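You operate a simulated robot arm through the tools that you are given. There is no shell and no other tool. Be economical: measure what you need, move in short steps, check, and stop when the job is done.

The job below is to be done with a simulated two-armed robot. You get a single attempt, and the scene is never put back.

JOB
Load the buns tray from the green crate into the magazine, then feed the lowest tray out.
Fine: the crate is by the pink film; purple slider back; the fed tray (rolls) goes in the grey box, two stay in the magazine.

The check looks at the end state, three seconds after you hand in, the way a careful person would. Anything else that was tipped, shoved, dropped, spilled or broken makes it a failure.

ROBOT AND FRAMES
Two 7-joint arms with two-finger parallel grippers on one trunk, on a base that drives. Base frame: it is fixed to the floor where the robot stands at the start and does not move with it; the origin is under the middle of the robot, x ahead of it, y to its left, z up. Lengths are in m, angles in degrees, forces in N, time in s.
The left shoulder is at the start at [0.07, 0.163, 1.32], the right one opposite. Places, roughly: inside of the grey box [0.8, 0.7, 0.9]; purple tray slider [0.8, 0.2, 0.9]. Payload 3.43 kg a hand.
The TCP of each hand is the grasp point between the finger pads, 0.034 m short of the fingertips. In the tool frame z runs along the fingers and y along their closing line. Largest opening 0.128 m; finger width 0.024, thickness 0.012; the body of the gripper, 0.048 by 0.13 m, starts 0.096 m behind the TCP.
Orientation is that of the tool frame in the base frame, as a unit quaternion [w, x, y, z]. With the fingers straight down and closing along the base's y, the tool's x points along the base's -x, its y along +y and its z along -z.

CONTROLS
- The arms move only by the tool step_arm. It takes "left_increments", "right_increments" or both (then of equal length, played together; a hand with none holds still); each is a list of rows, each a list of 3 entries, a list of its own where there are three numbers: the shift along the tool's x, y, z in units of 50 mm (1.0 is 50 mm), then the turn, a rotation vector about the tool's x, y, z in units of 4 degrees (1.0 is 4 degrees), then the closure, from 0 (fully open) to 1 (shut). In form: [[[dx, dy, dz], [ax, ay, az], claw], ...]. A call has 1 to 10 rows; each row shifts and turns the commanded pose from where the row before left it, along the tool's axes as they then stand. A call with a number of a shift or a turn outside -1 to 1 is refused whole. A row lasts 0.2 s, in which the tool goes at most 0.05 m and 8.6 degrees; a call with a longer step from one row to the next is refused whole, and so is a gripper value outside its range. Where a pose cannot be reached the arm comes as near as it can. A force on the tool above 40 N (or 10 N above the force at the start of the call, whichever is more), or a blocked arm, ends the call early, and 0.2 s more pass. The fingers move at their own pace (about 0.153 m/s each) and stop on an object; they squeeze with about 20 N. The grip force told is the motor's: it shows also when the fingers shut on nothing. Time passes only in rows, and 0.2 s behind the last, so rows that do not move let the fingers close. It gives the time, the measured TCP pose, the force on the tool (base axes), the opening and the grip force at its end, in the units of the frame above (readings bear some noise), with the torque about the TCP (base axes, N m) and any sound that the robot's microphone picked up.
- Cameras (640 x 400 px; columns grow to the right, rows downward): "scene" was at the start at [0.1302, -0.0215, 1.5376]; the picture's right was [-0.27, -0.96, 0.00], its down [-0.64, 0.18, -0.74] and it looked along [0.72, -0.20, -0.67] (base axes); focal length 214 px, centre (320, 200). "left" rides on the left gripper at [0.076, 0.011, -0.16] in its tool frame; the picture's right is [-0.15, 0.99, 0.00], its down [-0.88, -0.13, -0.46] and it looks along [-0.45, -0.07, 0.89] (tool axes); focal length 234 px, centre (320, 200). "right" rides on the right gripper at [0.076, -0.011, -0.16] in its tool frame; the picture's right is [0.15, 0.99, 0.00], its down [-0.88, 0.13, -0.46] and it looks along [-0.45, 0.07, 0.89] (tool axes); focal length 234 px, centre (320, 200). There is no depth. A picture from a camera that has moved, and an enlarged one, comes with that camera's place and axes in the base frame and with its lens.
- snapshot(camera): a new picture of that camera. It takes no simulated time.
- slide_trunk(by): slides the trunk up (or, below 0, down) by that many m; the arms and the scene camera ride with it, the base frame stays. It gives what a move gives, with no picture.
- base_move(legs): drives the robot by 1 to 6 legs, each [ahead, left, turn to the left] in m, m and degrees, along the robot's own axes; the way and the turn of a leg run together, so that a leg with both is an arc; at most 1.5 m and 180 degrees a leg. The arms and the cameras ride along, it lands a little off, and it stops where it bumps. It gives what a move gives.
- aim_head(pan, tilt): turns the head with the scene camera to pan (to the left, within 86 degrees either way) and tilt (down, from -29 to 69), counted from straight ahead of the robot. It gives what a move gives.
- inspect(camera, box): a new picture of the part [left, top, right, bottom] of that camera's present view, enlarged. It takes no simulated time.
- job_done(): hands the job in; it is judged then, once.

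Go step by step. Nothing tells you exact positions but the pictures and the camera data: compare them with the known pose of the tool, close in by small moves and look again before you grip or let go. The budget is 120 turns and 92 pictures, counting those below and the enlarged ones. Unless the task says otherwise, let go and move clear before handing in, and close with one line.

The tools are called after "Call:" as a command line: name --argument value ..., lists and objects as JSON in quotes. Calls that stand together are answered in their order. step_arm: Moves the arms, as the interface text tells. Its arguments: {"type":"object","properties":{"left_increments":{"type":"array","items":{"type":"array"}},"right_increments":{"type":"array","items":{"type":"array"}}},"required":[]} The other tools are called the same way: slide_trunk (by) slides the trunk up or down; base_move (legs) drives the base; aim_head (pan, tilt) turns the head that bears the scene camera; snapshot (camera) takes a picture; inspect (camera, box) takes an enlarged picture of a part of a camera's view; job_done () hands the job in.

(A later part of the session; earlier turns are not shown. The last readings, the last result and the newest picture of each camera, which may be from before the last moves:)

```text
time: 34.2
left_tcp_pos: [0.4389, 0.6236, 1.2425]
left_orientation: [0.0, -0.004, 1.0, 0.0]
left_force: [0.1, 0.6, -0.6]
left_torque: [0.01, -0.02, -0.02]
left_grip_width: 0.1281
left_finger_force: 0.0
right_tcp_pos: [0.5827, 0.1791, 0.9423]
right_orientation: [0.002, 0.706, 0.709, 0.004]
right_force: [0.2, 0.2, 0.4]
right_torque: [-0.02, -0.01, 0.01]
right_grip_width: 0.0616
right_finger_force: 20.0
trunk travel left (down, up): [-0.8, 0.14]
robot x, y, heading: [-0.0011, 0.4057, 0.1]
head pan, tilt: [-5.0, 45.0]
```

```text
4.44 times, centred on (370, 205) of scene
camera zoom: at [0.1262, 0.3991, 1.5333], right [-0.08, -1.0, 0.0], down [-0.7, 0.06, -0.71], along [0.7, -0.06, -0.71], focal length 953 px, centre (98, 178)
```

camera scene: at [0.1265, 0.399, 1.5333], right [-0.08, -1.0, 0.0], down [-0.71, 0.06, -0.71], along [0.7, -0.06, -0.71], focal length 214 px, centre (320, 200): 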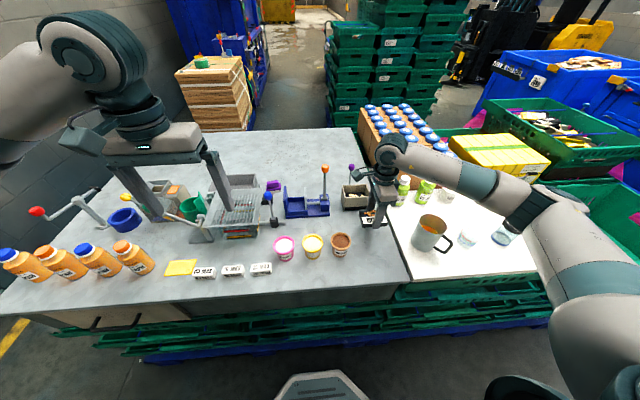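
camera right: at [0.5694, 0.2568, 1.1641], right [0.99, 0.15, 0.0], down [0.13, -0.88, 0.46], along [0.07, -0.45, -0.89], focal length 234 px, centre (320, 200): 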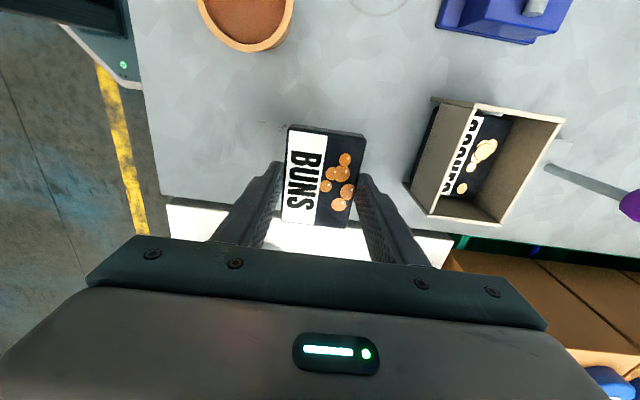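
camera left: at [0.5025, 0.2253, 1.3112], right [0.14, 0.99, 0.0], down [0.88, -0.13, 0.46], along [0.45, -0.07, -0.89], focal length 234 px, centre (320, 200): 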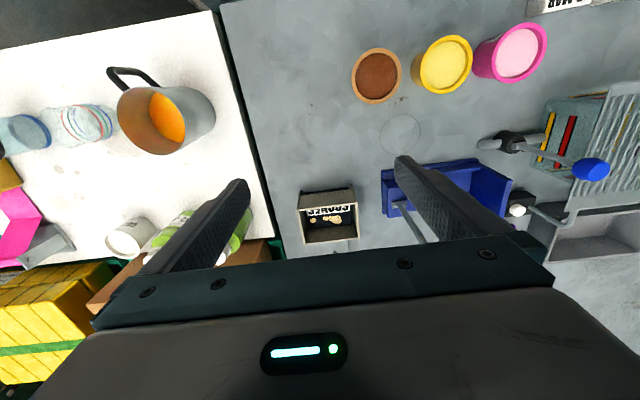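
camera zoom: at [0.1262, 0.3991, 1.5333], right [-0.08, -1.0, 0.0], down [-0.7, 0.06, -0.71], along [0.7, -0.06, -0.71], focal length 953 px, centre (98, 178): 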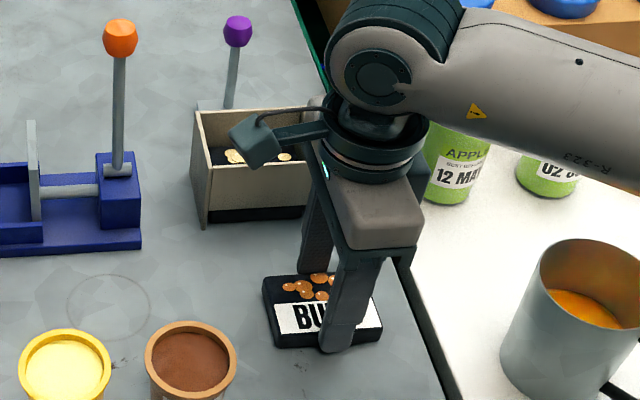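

Regripped with about 11 mm of tray below the tips. Now I lift and carry it over the magazine centre (0.7445, 0.2035), staying high.

Call:
step_arm --right_increments '[[[0, 0, -0.6], [0, 0, 0], 1], [[0, 0, -0.9], [0, 0, 0], 1], [[0, 0, -0.6], [0, 0, 0], 1], [[0.48, 0.8, 0], [0, 0, 0], 1], [[0, 0.8, 0], [0, 0, 0], 1], [[0, 0.8, 0], [0, 0, 0], 1], [[0, 0.8, 0], [0, 0, 0], 1], [[0, 0, 0], [0, 0, 0], 1]]'

Call:
snapshot --camera "right"

Call:
inspect --camera "scene" --box '[315, 130, 415, 230]'

```text
time: 36.0
left_tcp_pos: [0.4375, 0.6232, 1.2422]
left_orientation: [0.0, -0.003, 1.0, 0.0]
left_force: [0.4, 0.2, -0.5]
left_torque: [0.02, 0.0, -0.01]
left_grip_width: 0.1279
left_finger_force: 0.1
right_tcp_pos: [0.7405, 0.2019, 1.0507]
right_orientation: [0.002, 0.705, 0.709, 0.004]
right_force: [-1.0, -0.2, -0.7]
right_torque: [-0.01, -0.01, 0.0]
right_grip_width: 0.061
right_finger_force: 19.6
trunk travel left (down, up): [-0.8, 0.14]
robot x, y, heading: [-0.0034, 0.4062, 0.5]
head pan, tilt: [-5.0, 45.0]
```

```text
57 pictures are left
camera right: at [0.7297, 0.2767, 1.2106], right [0.99, 0.15, 0.01], down [0.13, -0.88, 0.46], along [0.08, -0.45, -0.89], focal length 234 px, centre (320, 200)
```

right: 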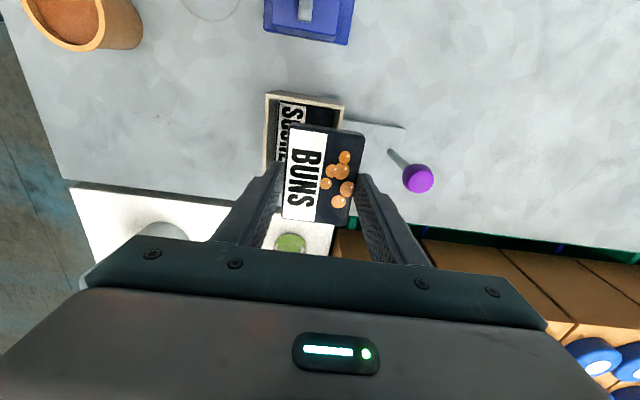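

```text
4.00 times, centred on (365, 180) of scene
camera zoom: at [0.1255, 0.3983, 1.5333], right [-0.08, -1.0, 0.0], down [-0.7, 0.06, -0.71], along [0.7, -0.06, -0.71], focal length 858 px, centre (140, 280)
```

zoom: 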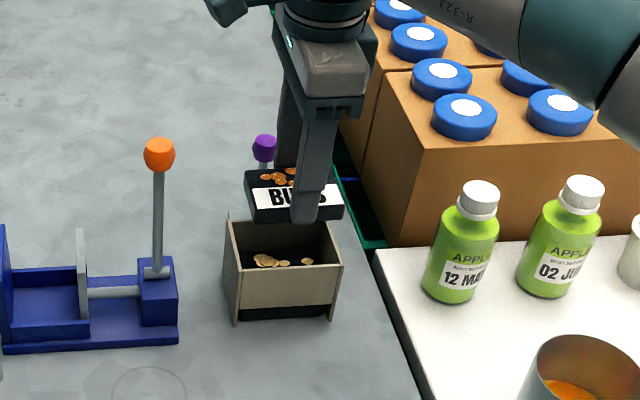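

Comparing views, the rim is actually at z ≈ 0.972 with the magazine centre at about (0.7205, 0.209). I'll correct by −20 mm in x and +7 mm in y, and go down 20 mm to check alignment.

Call:
step_arm --right_increments '[[[0.14, -0.4, 0], [0, 0, 0], 1], [[0, 0, 0.4], [0, 0, 0], 1], [[0, 0, 0], [0, 0, 0], 1]]'

Call:
inspect --camera "right" --box '[200, 60, 440, 260]'

Call:
inspect --camera "scene" --box '[335, 145, 395, 215]'

```text
time: 36.8
left_tcp_pos: [0.4383, 0.6246, 1.2418]
left_orientation: [0.0, -0.004, 1.0, 0.001]
left_force: [0.2, -0.1, -0.3]
left_torque: [-0.02, 0.0, -0.01]
left_grip_width: 0.1279
left_finger_force: 0.0
right_tcp_pos: [0.7228, 0.2103, 1.0291]
right_orientation: [0.003, 0.705, 0.709, 0.003]
right_force: [-0.5, -0.4, -1.4]
right_torque: [-0.01, 0.0, 0.0]
right_grip_width: 0.0615
right_finger_force: 19.8
trunk travel left (down, up): [-0.8, 0.14]
robot x, y, heading: [-0.005, 0.4033, 0.0]
head pan, tilt: [-5.0, 45.0]
```

```text
2.00 times, centred on (320, 160) of right
camera zoom: at [0.7104, 0.2846, 1.1887], right [0.99, 0.15, 0.01], down [0.13, -0.88, 0.46], along [0.07, -0.45, -0.89], focal length 468 px, centre (320, 280)
```

zoom: 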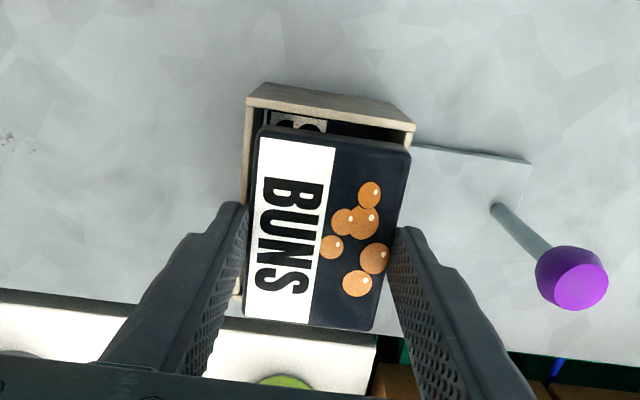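

```text
5.71 times, centred on (365, 180) of scene
camera zoom: at [0.1265, 0.3995, 1.5332], right [-0.08, -1.0, 0.0], down [-0.71, 0.06, -0.71], along [0.7, -0.06, -0.71], focal length 1226 px, centre (63, 314)
```

zoom: 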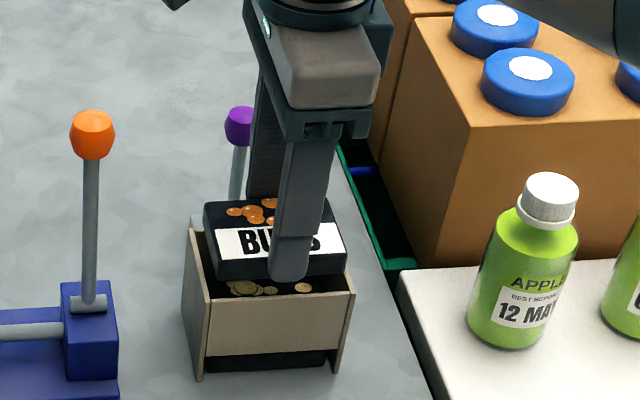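

Alignment is within 1–2 mm. I shift slightly (−1 mm x, −2 mm y) and lower 17 mm so the tray's lower edge enters the magazine while the tips stay above the rim.

Call:
step_arm --right_increments '[[[-0.03, -0.03, 0.1], [0, 0, 0], 1], [[0, 0, 0.1], [0, 0, 0], 1], [[0, 0, 0.1], [0, 0, 0], 1], [[0, 0, 0.05], [0, 0, 0], 1]]'

Call:
inspect --camera "right" --box '[200, 60, 440, 260]'

Call:
inspect --camera "scene" --box '[335, 145, 395, 215]'

```text
time: 37.8
left_tcp_pos: [0.4366, 0.6254, 1.2418]
left_orientation: [0.0, -0.003, 1.0, 0.0]
left_force: [-0.7, 0.4, 0.6]
left_torque: [-0.03, -0.02, -0.04]
left_grip_width: 0.1281
left_finger_force: 0.0
right_tcp_pos: [0.7215, 0.2086, 1.0123]
right_orientation: [0.002, 0.706, 0.708, 0.004]
right_force: [0.6, -1.0, 7.5]
right_torque: [-0.14, 0.27, 0.05]
right_grip_width: 0.0614
right_finger_force: 20.0
trunk travel left (down, up): [-0.8, 0.14]
robot x, y, heading: [-0.0048, 0.4074, 0.1]
head pan, tilt: [-5.0, 45.0]
```

```text
2.00 times, centred on (320, 160) of right
camera zoom: at [0.7083, 0.2837, 1.1723], right [0.99, 0.15, 0.01], down [0.13, -0.88, 0.46], along [0.08, -0.45, -0.89], focal length 468 px, centre (320, 280)
```

zoom: 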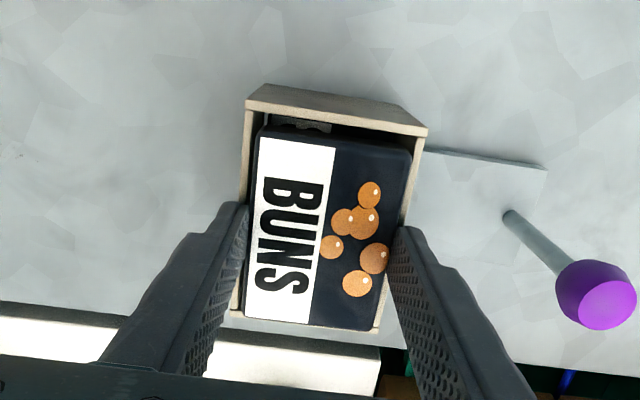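

```text
5.71 times, centred on (365, 180) of scene
camera zoom: at [0.1252, 0.3994, 1.5335], right [-0.08, -1.0, 0.0], down [-0.7, 0.06, -0.71], along [0.71, -0.06, -0.71], focal length 1226 px, centre (63, 314)
```

zoom: 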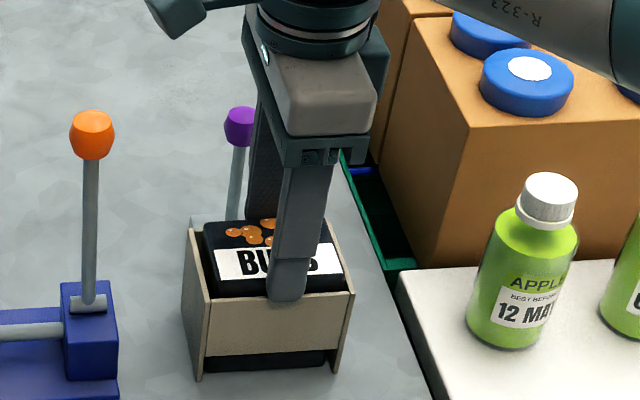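

The tray is inside the walls and centred, with the fingertips just on the rim. I ease up 2 mm and open a little to let it settle.

Call:
step_arm --right_increments '[[[0, 0, -0.05], [0, 0, 0], 1], [[0, 0, 0], [0, 0, 0], 0.4], [[0, 0, 0], [0, 0, 0], 0.4], [[0, 0, 0], [0, 0, 0], 0.4]]'

Call:
inspect --camera "right" --box '[200, 60, 440, 260]'

Call:
inspect --camera "scene" --box '[335, 145, 395, 215]'

```text
time: 38.8
left_tcp_pos: [0.4382, 0.6241, 1.2407]
left_orientation: [-0.001, -0.003, 1.0, 0.0]
left_force: [0.3, -0.3, 0.1]
left_torque: [0.01, 0.0, -0.01]
left_grip_width: 0.1281
left_finger_force: 0.0
right_tcp_pos: [0.7215, 0.2097, 1.0111]
right_orientation: [0.002, 0.705, 0.709, 0.003]
right_force: [0.1, -0.4, 0.3]
right_torque: [0.04, 0.03, -0.03]
right_grip_width: 0.0766
right_finger_force: 0.1
trunk travel left (down, up): [-0.8, 0.14]
robot x, y, heading: [-0.0068, 0.4041, 0.4]
head pan, tilt: [-5.0, 45.0]
```

```text
2.00 times, centred on (320, 160) of right
camera zoom: at [0.7094, 0.2842, 1.1729], right [0.99, 0.15, 0.01], down [0.13, -0.88, 0.46], along [0.08, -0.45, -0.89], focal length 468 px, centre (320, 280)
```

zoom: 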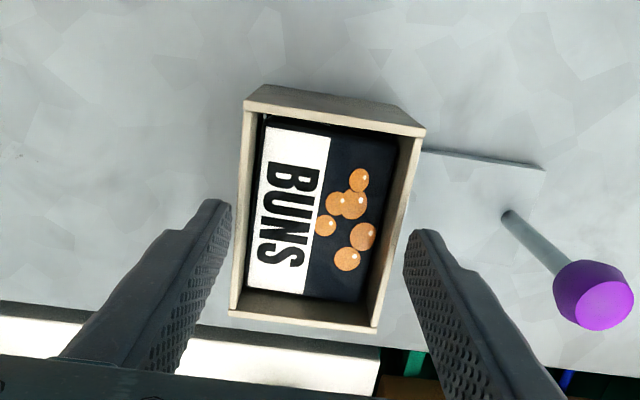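

```text
5.71 times, centred on (365, 180) of scene
camera zoom: at [0.1264, 0.3992, 1.5332], right [-0.08, -1.0, 0.0], down [-0.7, 0.06, -0.71], along [0.7, -0.06, -0.71], focal length 1226 px, centre (63, 314)
```

zoom: 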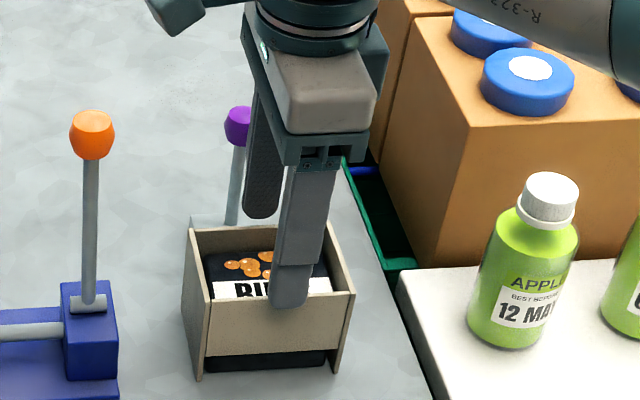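

The buns tray has dropped in flat. Next I raise the hand and go over the purple knob at about (0.83, 0.212, 1.015).

Call:
step_arm --right_increments '[[[0, 0, -0.9], [0, 0, 0], 0.4], [[0, 0, -0.9], [0, 0, 0], 0.4], [[0, 0.75, 0], [0, 0, 0], 0.4], [[0.06, 0.75, 0], [0, 0, 0], 0.4], [[0, 0.67, 0], [0, 0, 0], 0.4], [[0, 0, 0], [0, 0, 0], 0.4]]'

Call:
snapshot --camera "right"

Call:
inspect --camera "scene" --box '[325, 125, 405, 215]'

```text
time: 40.2
left_tcp_pos: [0.4374, 0.6233, 1.2411]
left_orientation: [0.0, -0.003, 1.0, 0.0]
left_force: [0.0, -0.3, -0.4]
left_torque: [-0.02, -0.02, 0.0]
left_grip_width: 0.1278
left_finger_force: 0.1
right_tcp_pos: [0.8271, 0.2108, 1.1057]
right_orientation: [0.003, 0.705, 0.709, 0.004]
right_force: [0.7, 0.3, -0.8]
right_torque: [0.03, 0.0, 0.02]
right_grip_width: 0.0767
right_finger_force: 0.1
trunk travel left (down, up): [-0.8, 0.14]
robot x, y, heading: [-0.0069, 0.4093, -0.0]
head pan, tilt: [-5.0, 45.0]
```

```text
49 pictures are left
camera right: at [0.8159, 0.2862, 1.2666], right [0.99, 0.15, 0.01], down [0.13, -0.88, 0.46], along [0.08, -0.45, -0.89], focal length 234 px, centre (320, 200)
```

right: 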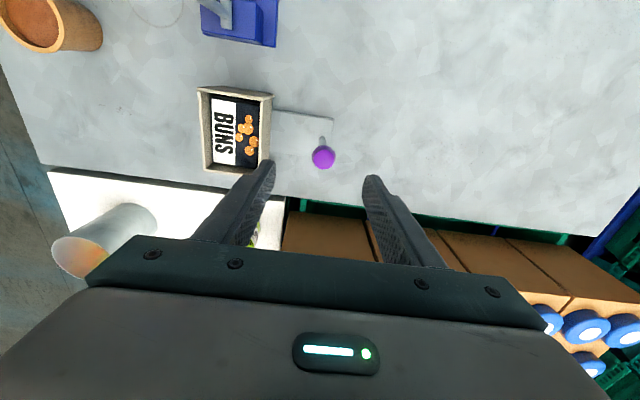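

```text
4.44 times, centred on (365, 170) of scene
camera zoom: at [0.1262, 0.398, 1.5333], right [-0.08, -1.0, 0.0], down [-0.7, 0.06, -0.71], along [0.7, -0.06, -0.71], focal length 953 px, centre (120, 333)
```

zoom: 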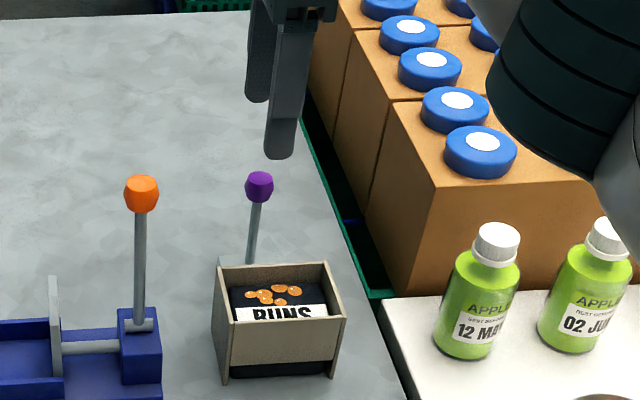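

The knob is at about (0.836, 0.207, 0.997). I lower to TCP z ≈ 1.016, so the tips stay above the magazine rim during the pull, and check before closing.

Call:
step_arm --right_increments '[[[-0.07, 0.18, 0], [0, 0, 0], 0.4], [[0, 0, 0.9], [0, 0, 0], 0.4], [[0, 0, 0.88], [0, 0, 0], 0.4]]'

Call:
inspect --camera "right" --box '[180, 60, 460, 260]'

Call:
inspect --camera "scene" --box '[325, 125, 405, 215]'

```text
time: 41.0
left_tcp_pos: [0.4395, 0.6254, 1.242]
left_orientation: [-0.001, -0.003, 1.0, 0.0]
left_force: [0.2, -0.5, 0.4]
left_torque: [-0.02, -0.01, 0.0]
left_grip_width: 0.1281
left_finger_force: 0.0
right_tcp_pos: [0.8322, 0.2078, 1.0156]
right_orientation: [0.003, 0.706, 0.708, 0.002]
right_force: [0.3, -0.9, 0.0]
right_torque: [0.0, 0.02, 0.0]
right_grip_width: 0.077
right_finger_force: 0.1
right hand out of reach, approached as far as the arm can: row 3
trunk travel left (down, up): [-0.8, 0.14]
robot x, y, heading: [-0.0027, 0.4055, 0.5]
head pan, tilt: [-5.0, 45.0]
```

```text
2.00 times, centred on (320, 160) of right
camera zoom: at [0.8204, 0.2825, 1.1764], right [0.99, 0.15, 0.01], down [0.13, -0.88, 0.46], along [0.08, -0.45, -0.89], focal length 468 px, centre (320, 280)
```

zoom: 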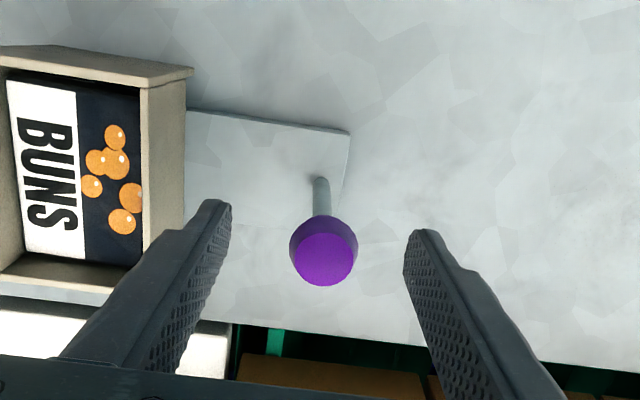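

```text
4.44 times, centred on (365, 170) of scene
camera zoom: at [0.1273, 0.3996, 1.5333], right [-0.08, -1.0, 0.0], down [-0.71, 0.06, -0.71], along [0.7, -0.06, -0.71], focal length 953 px, centre (120, 333)
```

zoom: 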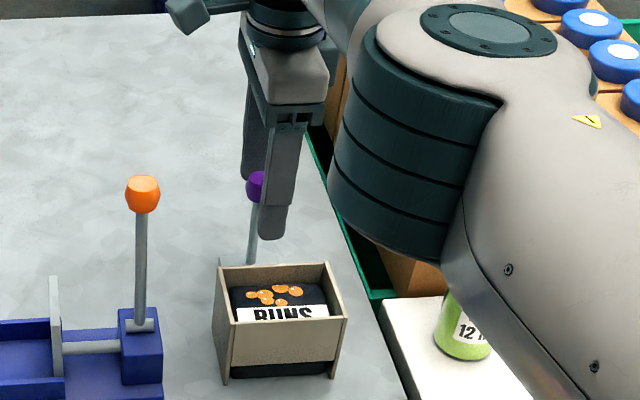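

The knob is between the fingers. I close on it.

Call:
step_arm --right_increments '[[[0, 0, 0], [0, 0, 0], 0.7], [[0, 0, 0], [0, 0, 0], 1], [[0, 0, 0], [0, 0, 0], 1]]'

Call:
inspect --camera "right" --box '[180, 60, 460, 260]'

```text
time: 41.8
left_tcp_pos: [0.4375, 0.6256, 1.2417]
left_orientation: [0.0, -0.003, 1.0, 0.0]
left_force: [0.4, -0.2, 0.3]
left_torque: [0.01, 0.03, -0.01]
left_grip_width: 0.128
left_finger_force: 0.1
right_tcp_pos: [0.8309, 0.2085, 1.0163]
right_orientation: [0.003, 0.706, 0.709, 0.003]
right_force: [0.2, 1.5, 3.2]
right_torque: [0.46, -0.01, 0.0]
right_grip_width: 0.027
right_finger_force: 45.3
trunk travel left (down, up): [-0.8, 0.14]
robot x, y, heading: [-0.0063, 0.4025, 0.4]
head pan, tilt: [-5.0, 45.0]
```

```text
2.00 times, centred on (320, 160) of right
camera zoom: at [0.8193, 0.2832, 1.1772], right [0.99, 0.15, 0.01], down [0.13, -0.88, 0.46], along [0.08, -0.45, -0.89], focal length 468 px, centre (320, 280)
```

zoom: 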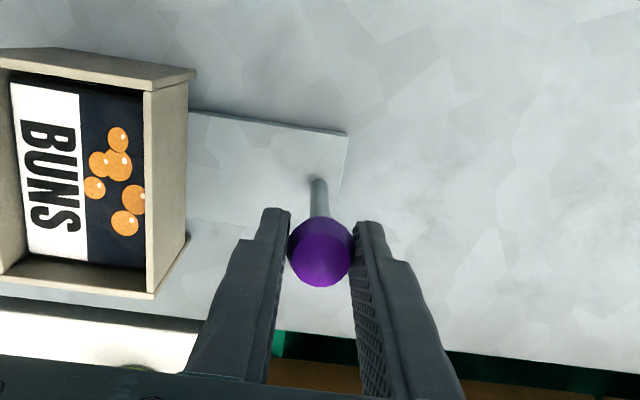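

Knob is gripped. I pull the slider toward the robot in small steps, watching the magazine.

Call:
step_arm --right_increments '[[[0, -0.25, 0], [0, 0, 0], 1], [[0, -0.25, 0], [0, 0, 0], 1], [[0, -0.25, 0], [0, 0, 0], 1]]'

Call:
inspect --camera "scene" --box '[325, 145, 405, 235]'

```text
time: 42.6
left_tcp_pos: [0.4374, 0.6258, 1.2416]
left_orientation: [0.0, -0.003, 1.0, 0.0]
left_force: [0.7, 0.5, 0.2]
left_torque: [0.03, -0.01, 0.01]
left_grip_width: 0.1281
left_finger_force: 0.2
right_tcp_pos: [0.8315, 0.2081, 1.0163]
right_orientation: [0.002, 0.706, 0.709, 0.002]
right_force: [0.1, 2.3, 3.8]
right_torque: [0.33, 0.0, 0.03]
right_grip_width: 0.0266
right_finger_force: 44.6
right hand out of reach, approached as far as the arm can: row 1, 2, 3
trunk travel left (down, up): [-0.8, 0.14]
robot x, y, heading: [-0.007, 0.4067, 0.4]
head pan, tilt: [-5.0, 45.0]
```

```text
4.44 times, centred on (365, 190) of scene
camera zoom: at [0.1257, 0.3997, 1.5333], right [-0.08, -1.0, 0.0], down [-0.7, 0.06, -0.71], along [0.7, -0.06, -0.71], focal length 953 px, centre (120, 244)
```

zoom: 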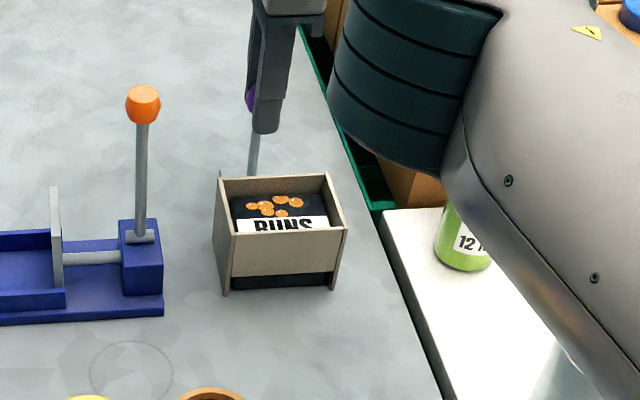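

The arm is stuck at its reach limit and the slider has not moved. I undo that command and instead pull by driving the base back a little.

Call:
step_arm --right_increments '[[[0, 0.25, 0], [0, 0, 0], 1], [[0, 0.25, 0], [0, 0, 0], 1], [[0, 0.2, 0], [0, 0, 0], 1]]'

Call:
base_move --legs '[[-0.02, 0, 0]]'

Call:
inspect --camera "scene" --box '[325, 145, 405, 235]'

```text
time: 43.4
left_tcp_pos: [0.4374, 0.6262, 1.2418]
left_orientation: [-0.001, -0.003, 1.0, 0.0]
left_force: [-0.5, -0.4, -0.3]
left_torque: [-0.02, 0.01, 0.0]
left_grip_width: 0.1281
left_finger_force: 0.0
right_tcp_pos: [0.8317, 0.2085, 1.0176]
right_orientation: [0.001, 0.705, 0.709, 0.003]
right_force: [-0.3, 5.9, -0.5]
right_torque: [0.02, 0.0, 0.01]
right_grip_width: 0.0269
right_finger_force: 45.0
right hand out of reach, approached as far as the arm can: row 1, 2, 3
trunk travel left (down, up): [-0.8, 0.14]
robot x, y, heading: [-0.006, 0.4087, 0.4]
head pan, tilt: [-5.0, 45.0]
```

```text
time: 44.2
left_tcp_pos: [0.4201, 0.6269, 1.2408]
left_orientation: [-0.001, -0.003, 1.0, -0.001]
left_force: [0.5, -0.5, 0.4]
left_torque: [-0.02, 0.0, -0.02]
left_grip_width: 0.1281
left_finger_force: 0.0
right_tcp_pos: [0.8144, 0.209, 1.016]
right_orientation: [0.003, 0.706, 0.709, 0.003]
right_force: [0.7, 8.4, -0.8]
right_torque: [0.31, 0.01, 0.03]
right_grip_width: 0.0267
right_finger_force: 45.4
trunk travel left (down, up): [-0.8, 0.14]
robot x, y, heading: [-0.023, 0.4041, 0.7]
head pan, tilt: [-5.0, 45.0]
```

```text
4.44 times, centred on (365, 190) of scene
camera zoom: at [0.1089, 0.4011, 1.5333], right [-0.08, -1.0, 0.0], down [-0.71, 0.06, -0.71], along [0.7, -0.06, -0.71], focal length 953 px, centre (120, 244)
```

zoom: 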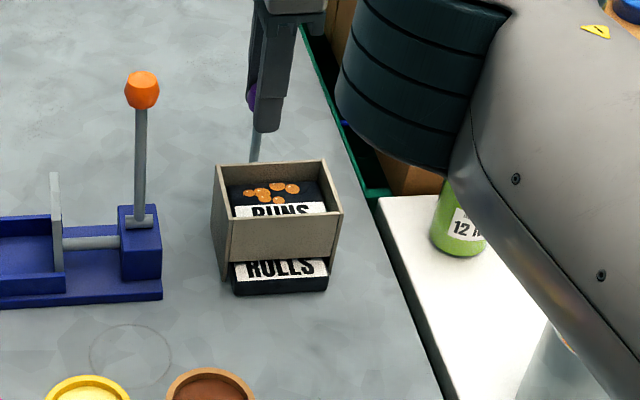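

The rolls tray is emerging. I continue the pull with the base.

Call:
base_move --legs '[[-0.035, 0, 0]]'

Call:
inspect --camera "scene" --box '[325, 145, 405, 235]'

Call:
inspect --camera "right" --box '[100, 60, 460, 260]'

```text
time: 45.0
left_tcp_pos: [0.386, 0.6243, 1.2415]
left_orientation: [-0.001, -0.003, 1.0, -0.001]
left_force: [-0.7, -0.5, 0.7]
left_torque: [-0.01, -0.01, 0.01]
left_grip_width: 0.1277
left_finger_force: 0.2
right_tcp_pos: [0.7795, 0.2077, 1.0165]
right_orientation: [0.001, 0.705, 0.709, 0.004]
right_force: [1.0, 4.5, -6.5]
right_torque: [0.4, 0.04, -0.03]
right_grip_width: 0.0268
right_finger_force: 44.9
trunk travel left (down, up): [-0.8, 0.14]
robot x, y, heading: [-0.0579, 0.4026, 0.2]
head pan, tilt: [-5.0, 45.0]
```

```text
4.44 times, centred on (365, 190) of scene
camera zoom: at [0.0746, 0.4001, 1.5333], right [-0.08, -1.0, 0.0], down [-0.71, 0.06, -0.71], along [0.7, -0.06, -0.71], focal length 953 px, centre (120, 244)
```

zoom: 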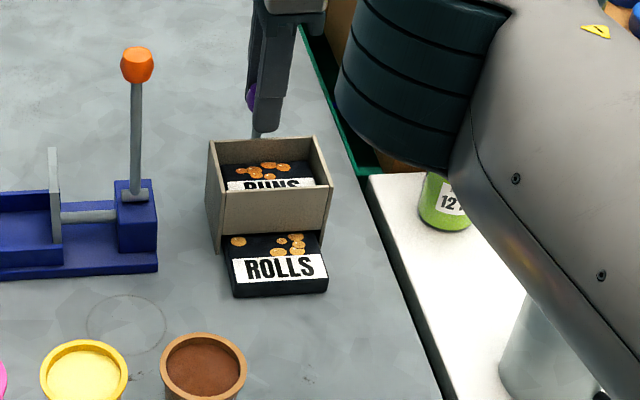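

```text
1.78 times, centred on (280, 160) of right
camera zoom: at [0.768, 0.2828, 1.1774], right [0.99, 0.15, 0.01], down [0.13, -0.88, 0.45], along [0.08, -0.45, -0.89], focal length 416 px, centre (391, 271)
```

zoom: 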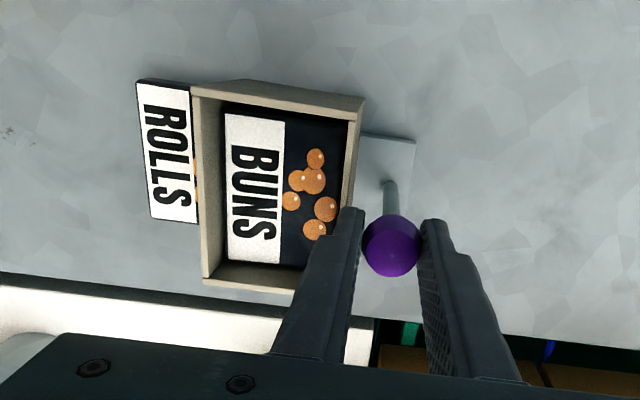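

The tray is about 50 mm out; the stick nearly reaches the rear wall. A little more.

Call:
base_move --legs '[[-0.013, 0, 0]]'

Call:
inspect --camera "scene" --box '[325, 145, 405, 235]'

Call:
inspect --camera "right" --box '[100, 60, 460, 260]'

```text
time: 45.8
left_tcp_pos: [0.3732, 0.6259, 1.2416]
left_orientation: [-0.001, -0.004, 1.0, 0.001]
left_force: [0.4, 0.1, -0.2]
left_torque: [-0.01, -0.03, 0.04]
left_grip_width: 0.1281
left_finger_force: 0.1
right_tcp_pos: [0.7665, 0.2077, 1.0179]
right_orientation: [0.002, 0.705, 0.709, 0.004]
right_force: [7.0, 2.8, -1.6]
right_torque: [-0.21, -0.41, -0.08]
right_grip_width: 0.027
right_finger_force: 45.3
trunk travel left (down, up): [-0.8, 0.14]
robot x, y, heading: [-0.0693, 0.4039, 0.1]
head pan, tilt: [-5.0, 45.0]
```

```text
4.44 times, centred on (365, 190) of scene
camera zoom: at [0.061, 0.3994, 1.5332], right [-0.08, -1.0, 0.0], down [-0.71, 0.06, -0.71], along [0.7, -0.06, -0.71], focal length 953 px, centre (120, 244)
```

zoom: 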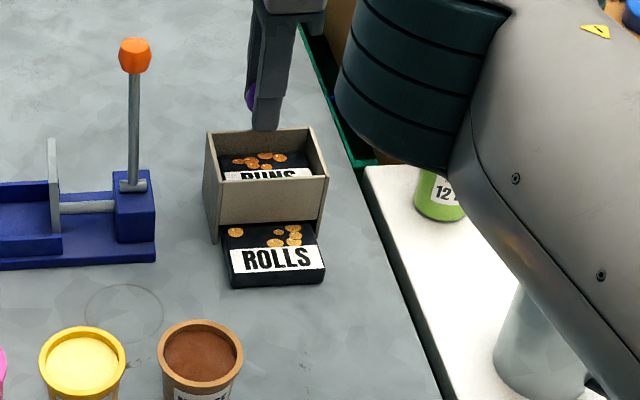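

```text
1.78 times, centred on (280, 160) of right
camera zoom: at [0.7547, 0.2826, 1.1777], right [0.99, 0.15, 0.01], down [0.13, -0.88, 0.45], along [0.08, -0.45, -0.89], focal length 416 px, centre (391, 271)
```

zoom: 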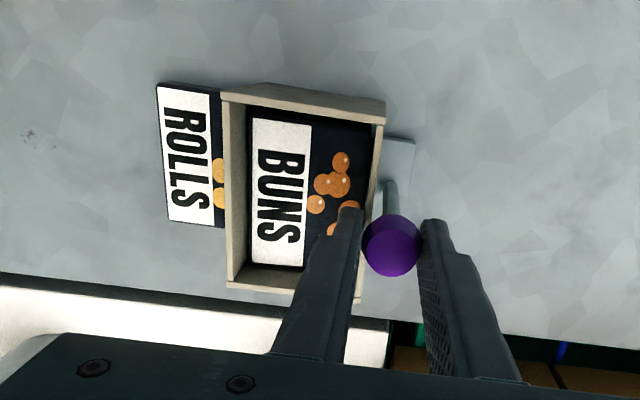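

The tray is fully out (65 mm travel, light resistance at the end stop). Now I return the purple slider to the back by driving forward the same amount.

Call:
base_move --legs '[[0.04, 0, 0]]'

Call:
inspect --camera "right" --box '[40, 40, 460, 260]'

```text
time: 46.7
left_tcp_pos: [0.4107, 0.6242, 1.2416]
left_orientation: [0.0, -0.004, 1.0, -0.001]
left_force: [0.6, 0.0, -0.6]
left_torque: [-0.01, 0.02, 0.01]
left_grip_width: 0.1279
left_finger_force: 0.1
right_tcp_pos: [0.8048, 0.2077, 1.0168]
right_orientation: [0.002, 0.705, 0.709, 0.004]
right_force: [0.1, 2.4, -1.0]
right_torque: [0.04, 0.03, 0.11]
right_grip_width: 0.0271
right_finger_force: 44.9
trunk travel left (down, up): [-0.8, 0.14]
robot x, y, heading: [-0.0331, 0.4037, 0.3]
head pan, tilt: [-5.0, 45.0]
```

```text
1.52 times, centred on (250, 150) of right
camera zoom: at [0.7933, 0.2825, 1.1778], right [0.99, 0.15, 0.01], down [0.13, -0.88, 0.45], along [0.08, -0.45, -0.89], focal length 357 px, centre (427, 276)
```

zoom: 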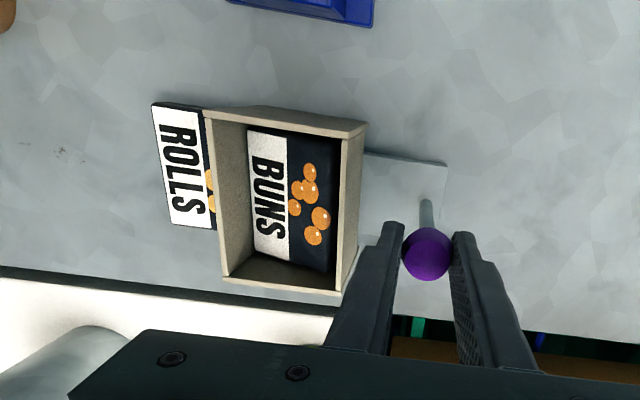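

The slider retreats smoothly and the stack has lowered. I finish the return.

Call:
base_move --legs '[[0.031, 0, 0]]'

Call:
inspect --camera "right" --box '[40, 40, 460, 260]'

Call:
inspect --camera "scene" --box '[325, 145, 405, 235]'

```text
time: 47.7
left_tcp_pos: [0.4421, 0.6244, 1.2407]
left_orientation: [-0.001, -0.002, 1.0, 0.0]
left_force: [-0.4, 0.9, 0.4]
left_torque: [0.03, 0.0, -0.03]
left_grip_width: 0.128
left_finger_force: 0.0
right_tcp_pos: [0.8306, 0.2077, 1.017]
right_orientation: [-0.004, 0.705, 0.709, -0.001]
right_force: [0.5, 0.1, -4.8]
right_torque: [0.26, 0.0, 0.01]
right_grip_width: 0.027
right_finger_force: 44.9
trunk travel left (down, up): [-0.8, 0.14]
robot x, y, heading: [0.0008, 0.4046, 0.7]
head pan, tilt: [-5.0, 45.0]
stopped in leg 1: the force on the tool passed its limit (the readings are from after the stop); the commanded pose is now the measured one
```

```text
1.52 times, centred on (250, 150) of right
camera zoom: at [0.8226, 0.2825, 1.1777], right [0.99, 0.15, -0.01], down [0.14, -0.88, 0.45], along [0.06, -0.45, -0.89], focal length 357 px, centre (427, 276)
```

zoom: 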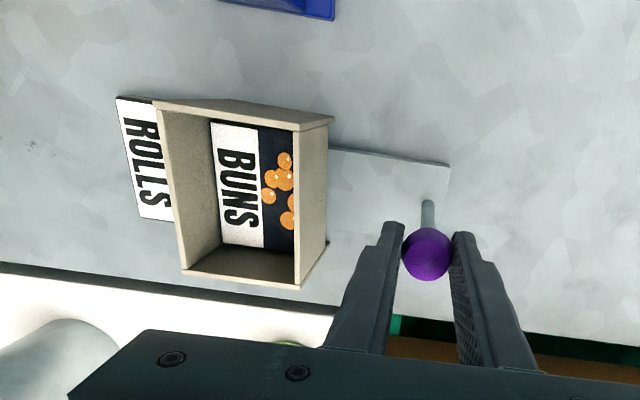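

```text
4.44 times, centred on (365, 190) of scene
camera zoom: at [0.1306, 0.399, 1.5333], right [-0.08, -1.0, 0.0], down [-0.71, 0.06, -0.71], along [0.7, -0.06, -0.71], focal length 953 px, centre (120, 244)
```

zoom: 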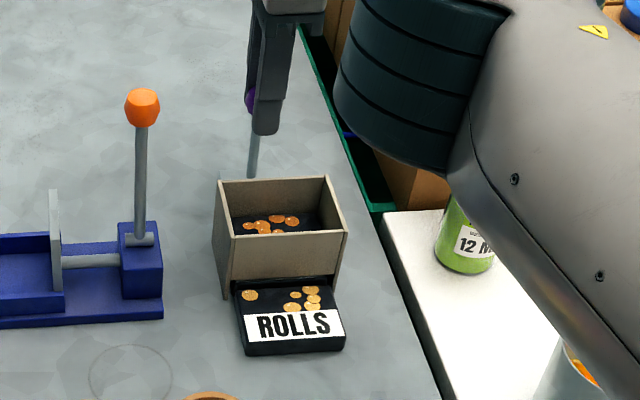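

The slider has hit its back stop: it is back. I release the knob and raise the hand straight up.

Call:
step_arm --right_increments '[[[0, 0, 0], [0, 0, 0], 0.5], [[0, 0, 0], [0, 0, 0], 0.5], [[0, 0, -0.5], [0, 0, 0], 0.5], [[0, 0, -0.9], [0, 0, 0], 0.5], [[0, 0, -0.9], [0, 0, 0], 0.5], [[0, 0, -0.9], [0, 0, 0], 0.5]]'

Call:
snapshot --camera "scene"

```text
time: 49.1
left_tcp_pos: [0.4405, 0.6228, 1.2418]
left_orientation: [0.0, -0.003, 1.0, 0.0]
left_force: [0.7, 0.4, 0.3]
left_torque: [-0.05, 0.02, 0.02]
left_grip_width: 0.1279
left_finger_force: 0.0
right_tcp_pos: [0.83, 0.2083, 1.167]
right_orientation: [-0.003, 0.705, 0.71, -0.002]
right_force: [-0.1, -0.5, -0.2]
right_torque: [-0.03, 0.02, 0.01]
right_grip_width: 0.0641
right_finger_force: 0.2
right hand out of reach, approached as far as the arm can: row 4, 6
trunk travel left (down, up): [-0.8, 0.14]
robot x, y, heading: [0.0004, 0.4032, 0.2]
head pan, tilt: [-5.0, 45.0]
```

```text
35 pictures are left
camera scene: at [0.1283, 0.3989, 1.5333], right [-0.08, -1.0, 0.0], down [-0.7, 0.06, -0.71], along [0.71, -0.06, -0.71], focal length 214 px, centre (320, 200)
```

scene: 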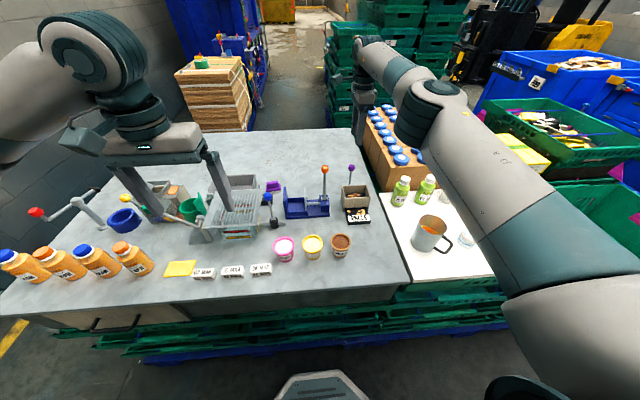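

All good; now I retract the right hand, then drive right a bit so the left hand can pick the rolls tray by its sides.

Call:
step_arm --right_increments '[[[0, -0.5, 0], [0, 0, 0], 0.5], [[0, -0.9, 0], [0, 0, 0], 0.5], [[0, -0.9, 0], [0, 0, 0], 0.5], [[0, -0.9, 0], [0, 0, 0], 0.5], [[0, -0.9, 0], [0, 0, 0], 0.5], [[0, -0.9, 0], [0, 0, 0], 0.5], [[-0.9, -0.4, 0], [0, 0, 0], 0.5], [[-0.9, 0, 0], [0, 0, 0], 0.5], [[0, 0, -0.9], [0, 0, 0], 0.5]]'

Call:
base_move --legs '[[0, -0.3, 0]]'

Call:
snapshot --camera "scene"

```text
time: 51.1
left_tcp_pos: [0.4421, 0.6269, 1.2404]
left_orientation: [0.0, -0.004, 1.0, 0.0]
left_force: [-0.1, 1.5, 0.8]
left_torque: [-0.01, -0.01, 0.0]
left_grip_width: 0.128
left_finger_force: 0.0
right_tcp_pos: [0.56, 0.12, 1.2146]
right_orientation: [-0.002, 0.705, 0.71, -0.002]
right_force: [0.2, 0.4, 0.8]
right_torque: [-0.01, -0.01, 0.03]
right_grip_width: 0.0641
right_finger_force: 0.2
trunk travel left (down, up): [-0.8, 0.14]
robot x, y, heading: [-0.0017, 0.4031, 0.5]
head pan, tilt: [-5.0, 45.0]
```

```text
time: 53.1
left_tcp_pos: [0.4438, 0.3238, 1.2415]
left_orientation: [-0.001, -0.002, 1.0, -0.001]
left_force: [0.0, 0.2, 1.1]
left_torque: [-0.03, -0.01, 0.01]
left_grip_width: 0.1281
left_finger_force: 0.0
right_tcp_pos: [0.5598, -0.1823, 1.2128]
right_orientation: [-0.004, 0.705, 0.709, -0.002]
right_force: [-0.3, -0.4, 0.1]
right_torque: [0.01, 0.04, 0.0]
right_grip_width: 0.064
right_finger_force: 0.1
trunk travel left (down, up): [-0.8, 0.14]
robot x, y, heading: [-0.0002, 0.0997, 0.1]
head pan, tilt: [-5.0, 45.0]
```

```text
34 pictures are left
camera scene: at [0.1307, 0.0992, 1.5333], right [-0.08, -1.0, 0.0], down [-0.7, 0.06, -0.71], along [0.7, -0.06, -0.71], focal length 214 px, centre (320, 200)
```

scene: 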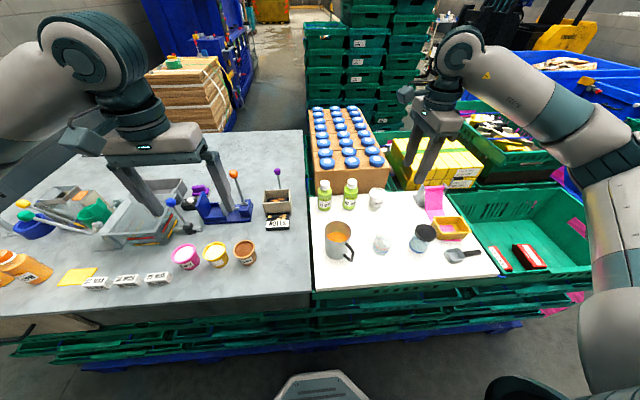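

The rolls tray is at about (0.64, 0.213). I move the left hand above it.

Call:
step_arm --left_increments '[[[0, -0.9, 0], [0, 0, 0], 0], [[0, -0.9, 0], [0, 0, 0], 0], [[-0.8, -0.4, 0], [0, 0, 0], 0], [[-0.9, 0, 0], [0, 0, 0], 0], [[-0.9, 0, 0], [0, 0, 0], 0], [[-0.9, 0, 0], [0, 0, 0], 0], [[-0.4, 0, 0.8], [0, 0, 0], 0], [[0, 0, 0.95], [0, 0, 0], 0], [[0, 0, 0.95], [0, 0, 0], 0], [[0, 0, 0.6], [0, 0, 0], 0]]'

Call:
snapshot --camera "left"

```text
time: 55.3
left_tcp_pos: [0.6376, 0.2127, 1.0755]
left_orientation: [-0.001, -0.002, 1.0, 0.0]
left_force: [-0.5, 1.0, 1.6]
left_torque: [-0.01, 0.04, 0.02]
left_grip_width: 0.128
left_finger_force: 0.1
right_tcp_pos: [0.5617, -0.184, 1.213]
right_orientation: [-0.004, 0.705, 0.709, -0.002]
right_force: [0.3, -0.1, -0.4]
right_torque: [0.0, 0.03, 0.0]
right_grip_width: 0.0643
right_finger_force: 0.0
trunk travel left (down, up): [-0.8, 0.14]
robot x, y, heading: [-0.0018, 0.1014, 0.2]
head pan, tilt: [-5.0, 45.0]
```

```text
33 pictures are left
camera left: at [0.5614, 0.2231, 1.2364], right [0.14, 0.99, 0.0], down [0.88, -0.13, 0.45], along [0.45, -0.07, -0.89], focal length 234 px, centre (320, 200)
```

left: 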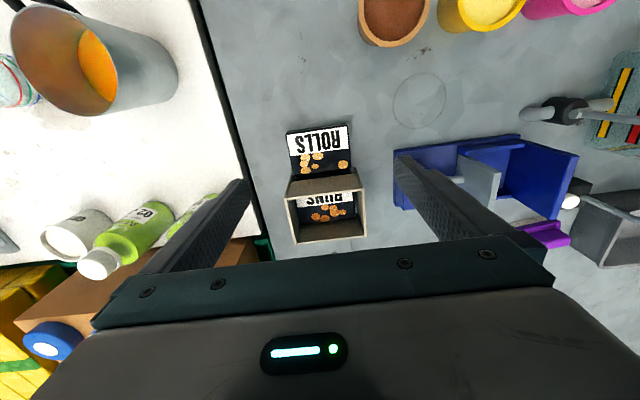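

The tray spans x 0.62–0.68, y 0.167–0.251. I lower the left hand over it, partly closed to keep clear of the blue device.

Call:
step_arm --left_increments '[[[-0.12, -0.08, 0.5], [0, 0, 0], 0.12], [[0, 0, 0.9], [0, 0, 0], 0.12], [[0, 0, 0.8], [0, 0, 0], 0.12], [[0, 0, 0.3], [0, 0, 0], 0.12]]'

Call:
snapshot --camera "left"

Call:
inspect --camera "scene" --box '[225, 160, 325, 260]'

```text
time: 56.3
left_tcp_pos: [0.6435, 0.2101, 0.9495]
left_orientation: [0.0, -0.002, 1.0, 0.001]
left_force: [0.2, 0.8, -0.3]
left_torque: [0.01, -0.02, 0.07]
left_grip_width: 0.1127
left_finger_force: 0.1
right_tcp_pos: [0.5604, -0.1843, 1.2127]
right_orientation: [-0.005, 0.705, 0.709, -0.001]
right_force: [0.5, -0.5, 0.2]
right_torque: [0.02, 0.01, 0.02]
right_grip_width: 0.0642
right_finger_force: 0.1
trunk travel left (down, up): [-0.8, 0.14]
robot x, y, heading: [0.0033, 0.1029, 0.3]
head pan, tilt: [-5.0, 45.0]
```

```text
32 pictures are left
camera left: at [0.5673, 0.2206, 1.1109], right [0.14, 0.99, 0.0], down [0.88, -0.13, 0.45], along [0.45, -0.06, -0.89], focal length 234 px, centre (320, 200)
```

left: 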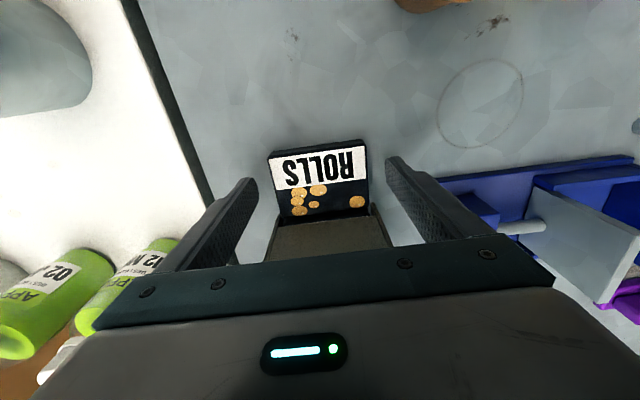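

```text
4.00 times, centred on (275, 210) of scene
camera zoom: at [0.1311, 0.0973, 1.5333], right [-0.08, -1.0, 0.0], down [-0.7, 0.06, -0.71], along [0.7, -0.06, -0.71], focal length 858 px, centre (500, 160)
```

zoom: 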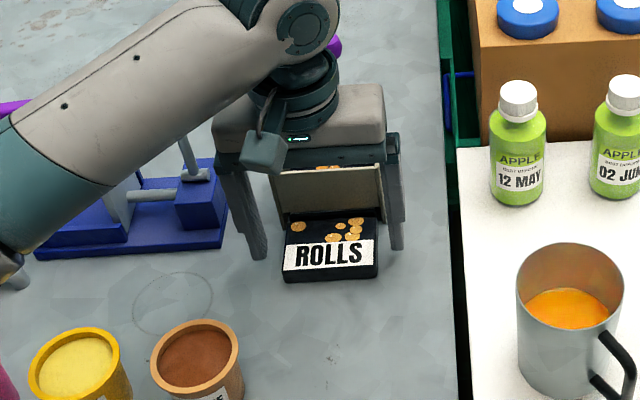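

The fingers straddle the tray. I lower 12 mm more and close.

Call:
step_arm --left_increments '[[[0, 0, 0.24], [0, 0, 0], 0.12], [[0, 0, 0], [0, 0, 0], 1], [[0, 0, 0], [0, 0, 0], 1], [[0, 0, 0], [0, 0, 0], 1]]'

```text
time: 57.3
left_tcp_pos: [0.6434, 0.2091, 0.9379]
left_orientation: [-0.001, -0.002, 1.0, 0.0]
left_force: [0.8, 0.0, -0.6]
left_torque: [-0.05, 0.04, 0.0]
left_grip_width: 0.0843
left_finger_force: 20.2
right_tcp_pos: [0.5601, -0.1846, 1.2124]
right_orientation: [-0.004, 0.705, 0.709, 0.0]
right_force: [-0.2, 0.7, -0.6]
right_torque: [0.04, 0.04, -0.03]
right_grip_width: 0.064
right_finger_force: 0.1
trunk travel left (down, up): [-0.8, 0.14]
robot x, y, heading: [0.0002, 0.1038, 0.3]
head pan, tilt: [-5.0, 45.0]
```

Gripped (84 mm). I slide it straight toward the robot 35 mm to clear the slot, then lift.

Call:
step_arm --left_increments '[[[0.25, 0, 0], [0, 0, 0], 1], [[0.45, 0, 0], [0, 0, 0], 1], [[0, 0, -0.3], [0, 0, 0], 1], [[0, 0, -0.8], [0, 0, 0], 1], [[0, 0, -0.9], [0, 0, 0], 1], [[0, 0, -0.9], [0, 0, 0], 1], [[0, 0, -0.9], [0, 0, 0], 1], [[0, 0, -0.9], [0, 0, 0], 1], [[0, 0, -0.9], [0, 0, 0], 1]]'

Call:
snapshot --camera "left"

Call:
inspect --camera "scene" --box '[225, 140, 325, 240]'

```text
time: 59.3
left_tcp_pos: [0.6072, 0.2076, 1.2217]
left_orientation: [-0.002, -0.003, 1.0, 0.001]
left_force: [0.7, 1.3, -0.5]
left_torque: [0.02, 0.02, -0.04]
left_grip_width: 0.0843
left_finger_force: 20.7
right_tcp_pos: [0.5598, -0.185, 1.2144]
right_orientation: [-0.004, 0.705, 0.709, -0.001]
right_force: [0.2, -0.3, 1.4]
right_torque: [0.03, -0.02, 0.01]
right_grip_width: 0.0641
right_finger_force: 0.0
trunk travel left (down, up): [-0.8, 0.14]
robot x, y, heading: [0.0005, 0.1008, 0.0]
head pan, tilt: [-5.0, 45.0]
```

```text
30 pictures are left
camera left: at [0.5309, 0.2172, 1.3822], right [0.14, 0.99, 0.0], down [0.88, -0.13, 0.45], along [0.45, -0.06, -0.89], focal length 234 px, centre (320, 200)
```

left: 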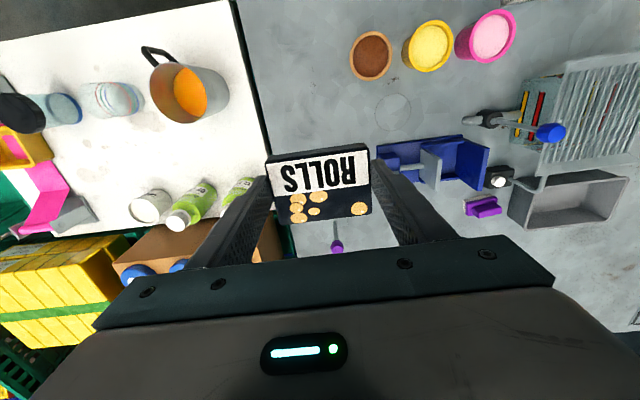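

```text
4.00 times, centred on (275, 190) of scene
camera zoom: at [0.1297, 0.0968, 1.5332], right [-0.08, -1.0, 0.0], down [-0.7, 0.06, -0.71], along [0.7, -0.06, -0.71], focal length 858 px, centre (500, 240)
```

zoom: 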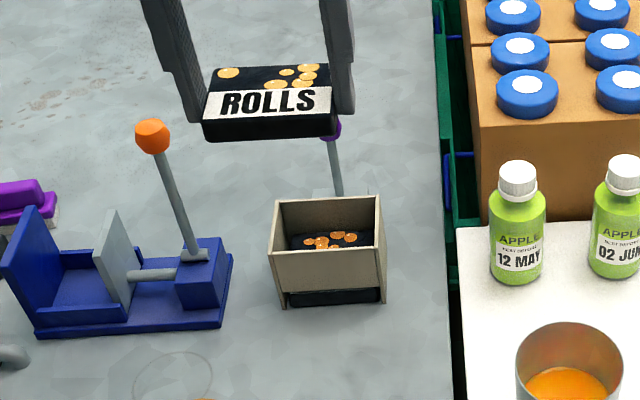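

The magazine holds crackers and buns; the rolls tray is in the left hand. I drive left toward the grey box.

Call:
base_move --legs '[[0, 0.38, 0]]'

Call:
aim_head --pan 15 --tilt 50

Call:
snapshot --camera "scene"

Call:
snapshot --camera "left"

```text
time: 61.7
left_tcp_pos: [0.6074, 0.5775, 1.2203]
left_orientation: [0.0, -0.002, 1.0, 0.001]
left_force: [-0.6, 0.4, -0.8]
left_torque: [0.0, -0.05, 0.02]
left_grip_width: 0.0841
left_finger_force: 20.3
right_tcp_pos: [0.5601, 0.1843, 1.2115]
right_orientation: [-0.005, 0.706, 0.709, -0.001]
right_force: [0.0, 0.6, 0.1]
right_torque: [-0.03, -0.02, 0.03]
right_grip_width: 0.0639
right_finger_force: 0.0
trunk travel left (down, up): [-0.8, 0.14]
robot x, y, heading: [-0.0067, 0.4732, 0.3]
head pan, tilt: [-5.0, 45.0]
```

```text
time: 62.5
left_tcp_pos: [0.607, 0.5791, 1.2202]
left_orientation: [-0.001, -0.002, 1.0, 0.0]
left_force: [0.6, -0.4, -0.6]
left_torque: [0.03, -0.01, -0.01]
left_grip_width: 0.0846
left_finger_force: 19.7
right_tcp_pos: [0.5592, 0.1867, 1.2144]
right_orientation: [-0.004, 0.705, 0.709, -0.001]
right_force: [-0.8, 0.6, -0.4]
right_torque: [-0.02, -0.02, -0.01]
right_grip_width: 0.0641
right_finger_force: 0.1
trunk travel left (down, up): [-0.8, 0.14]
robot x, y, heading: [-0.0, 0.4725, 0.1]
head pan, tilt: [15.0, 50.0]
```

```text
28 pictures are left
camera scene: at [0.1228, 0.4954, 1.5264], right [0.26, -0.97, 0.0], down [-0.74, -0.2, -0.64], along [0.62, 0.17, -0.77], focal length 214 px, centre (320, 200)
```

scene: 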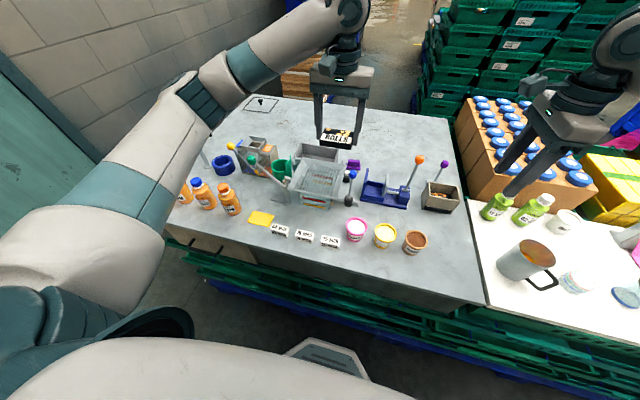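

```text
27 pictures are left
camera left: at [0.5306, 0.5886, 1.3815], right [0.14, 0.99, 0.0], down [0.88, -0.13, 0.45], along [0.45, -0.06, -0.89], focal length 234 px, centre (320, 200)
```

left: 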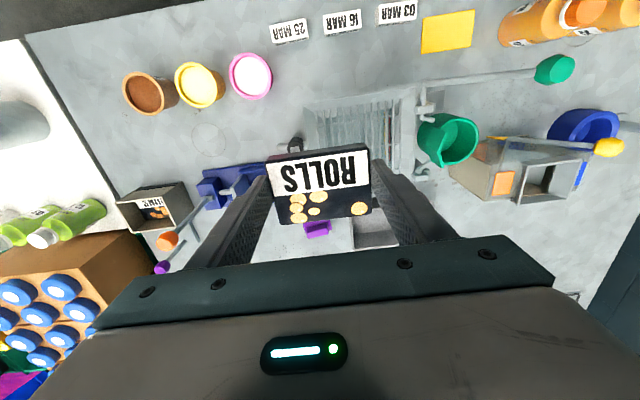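

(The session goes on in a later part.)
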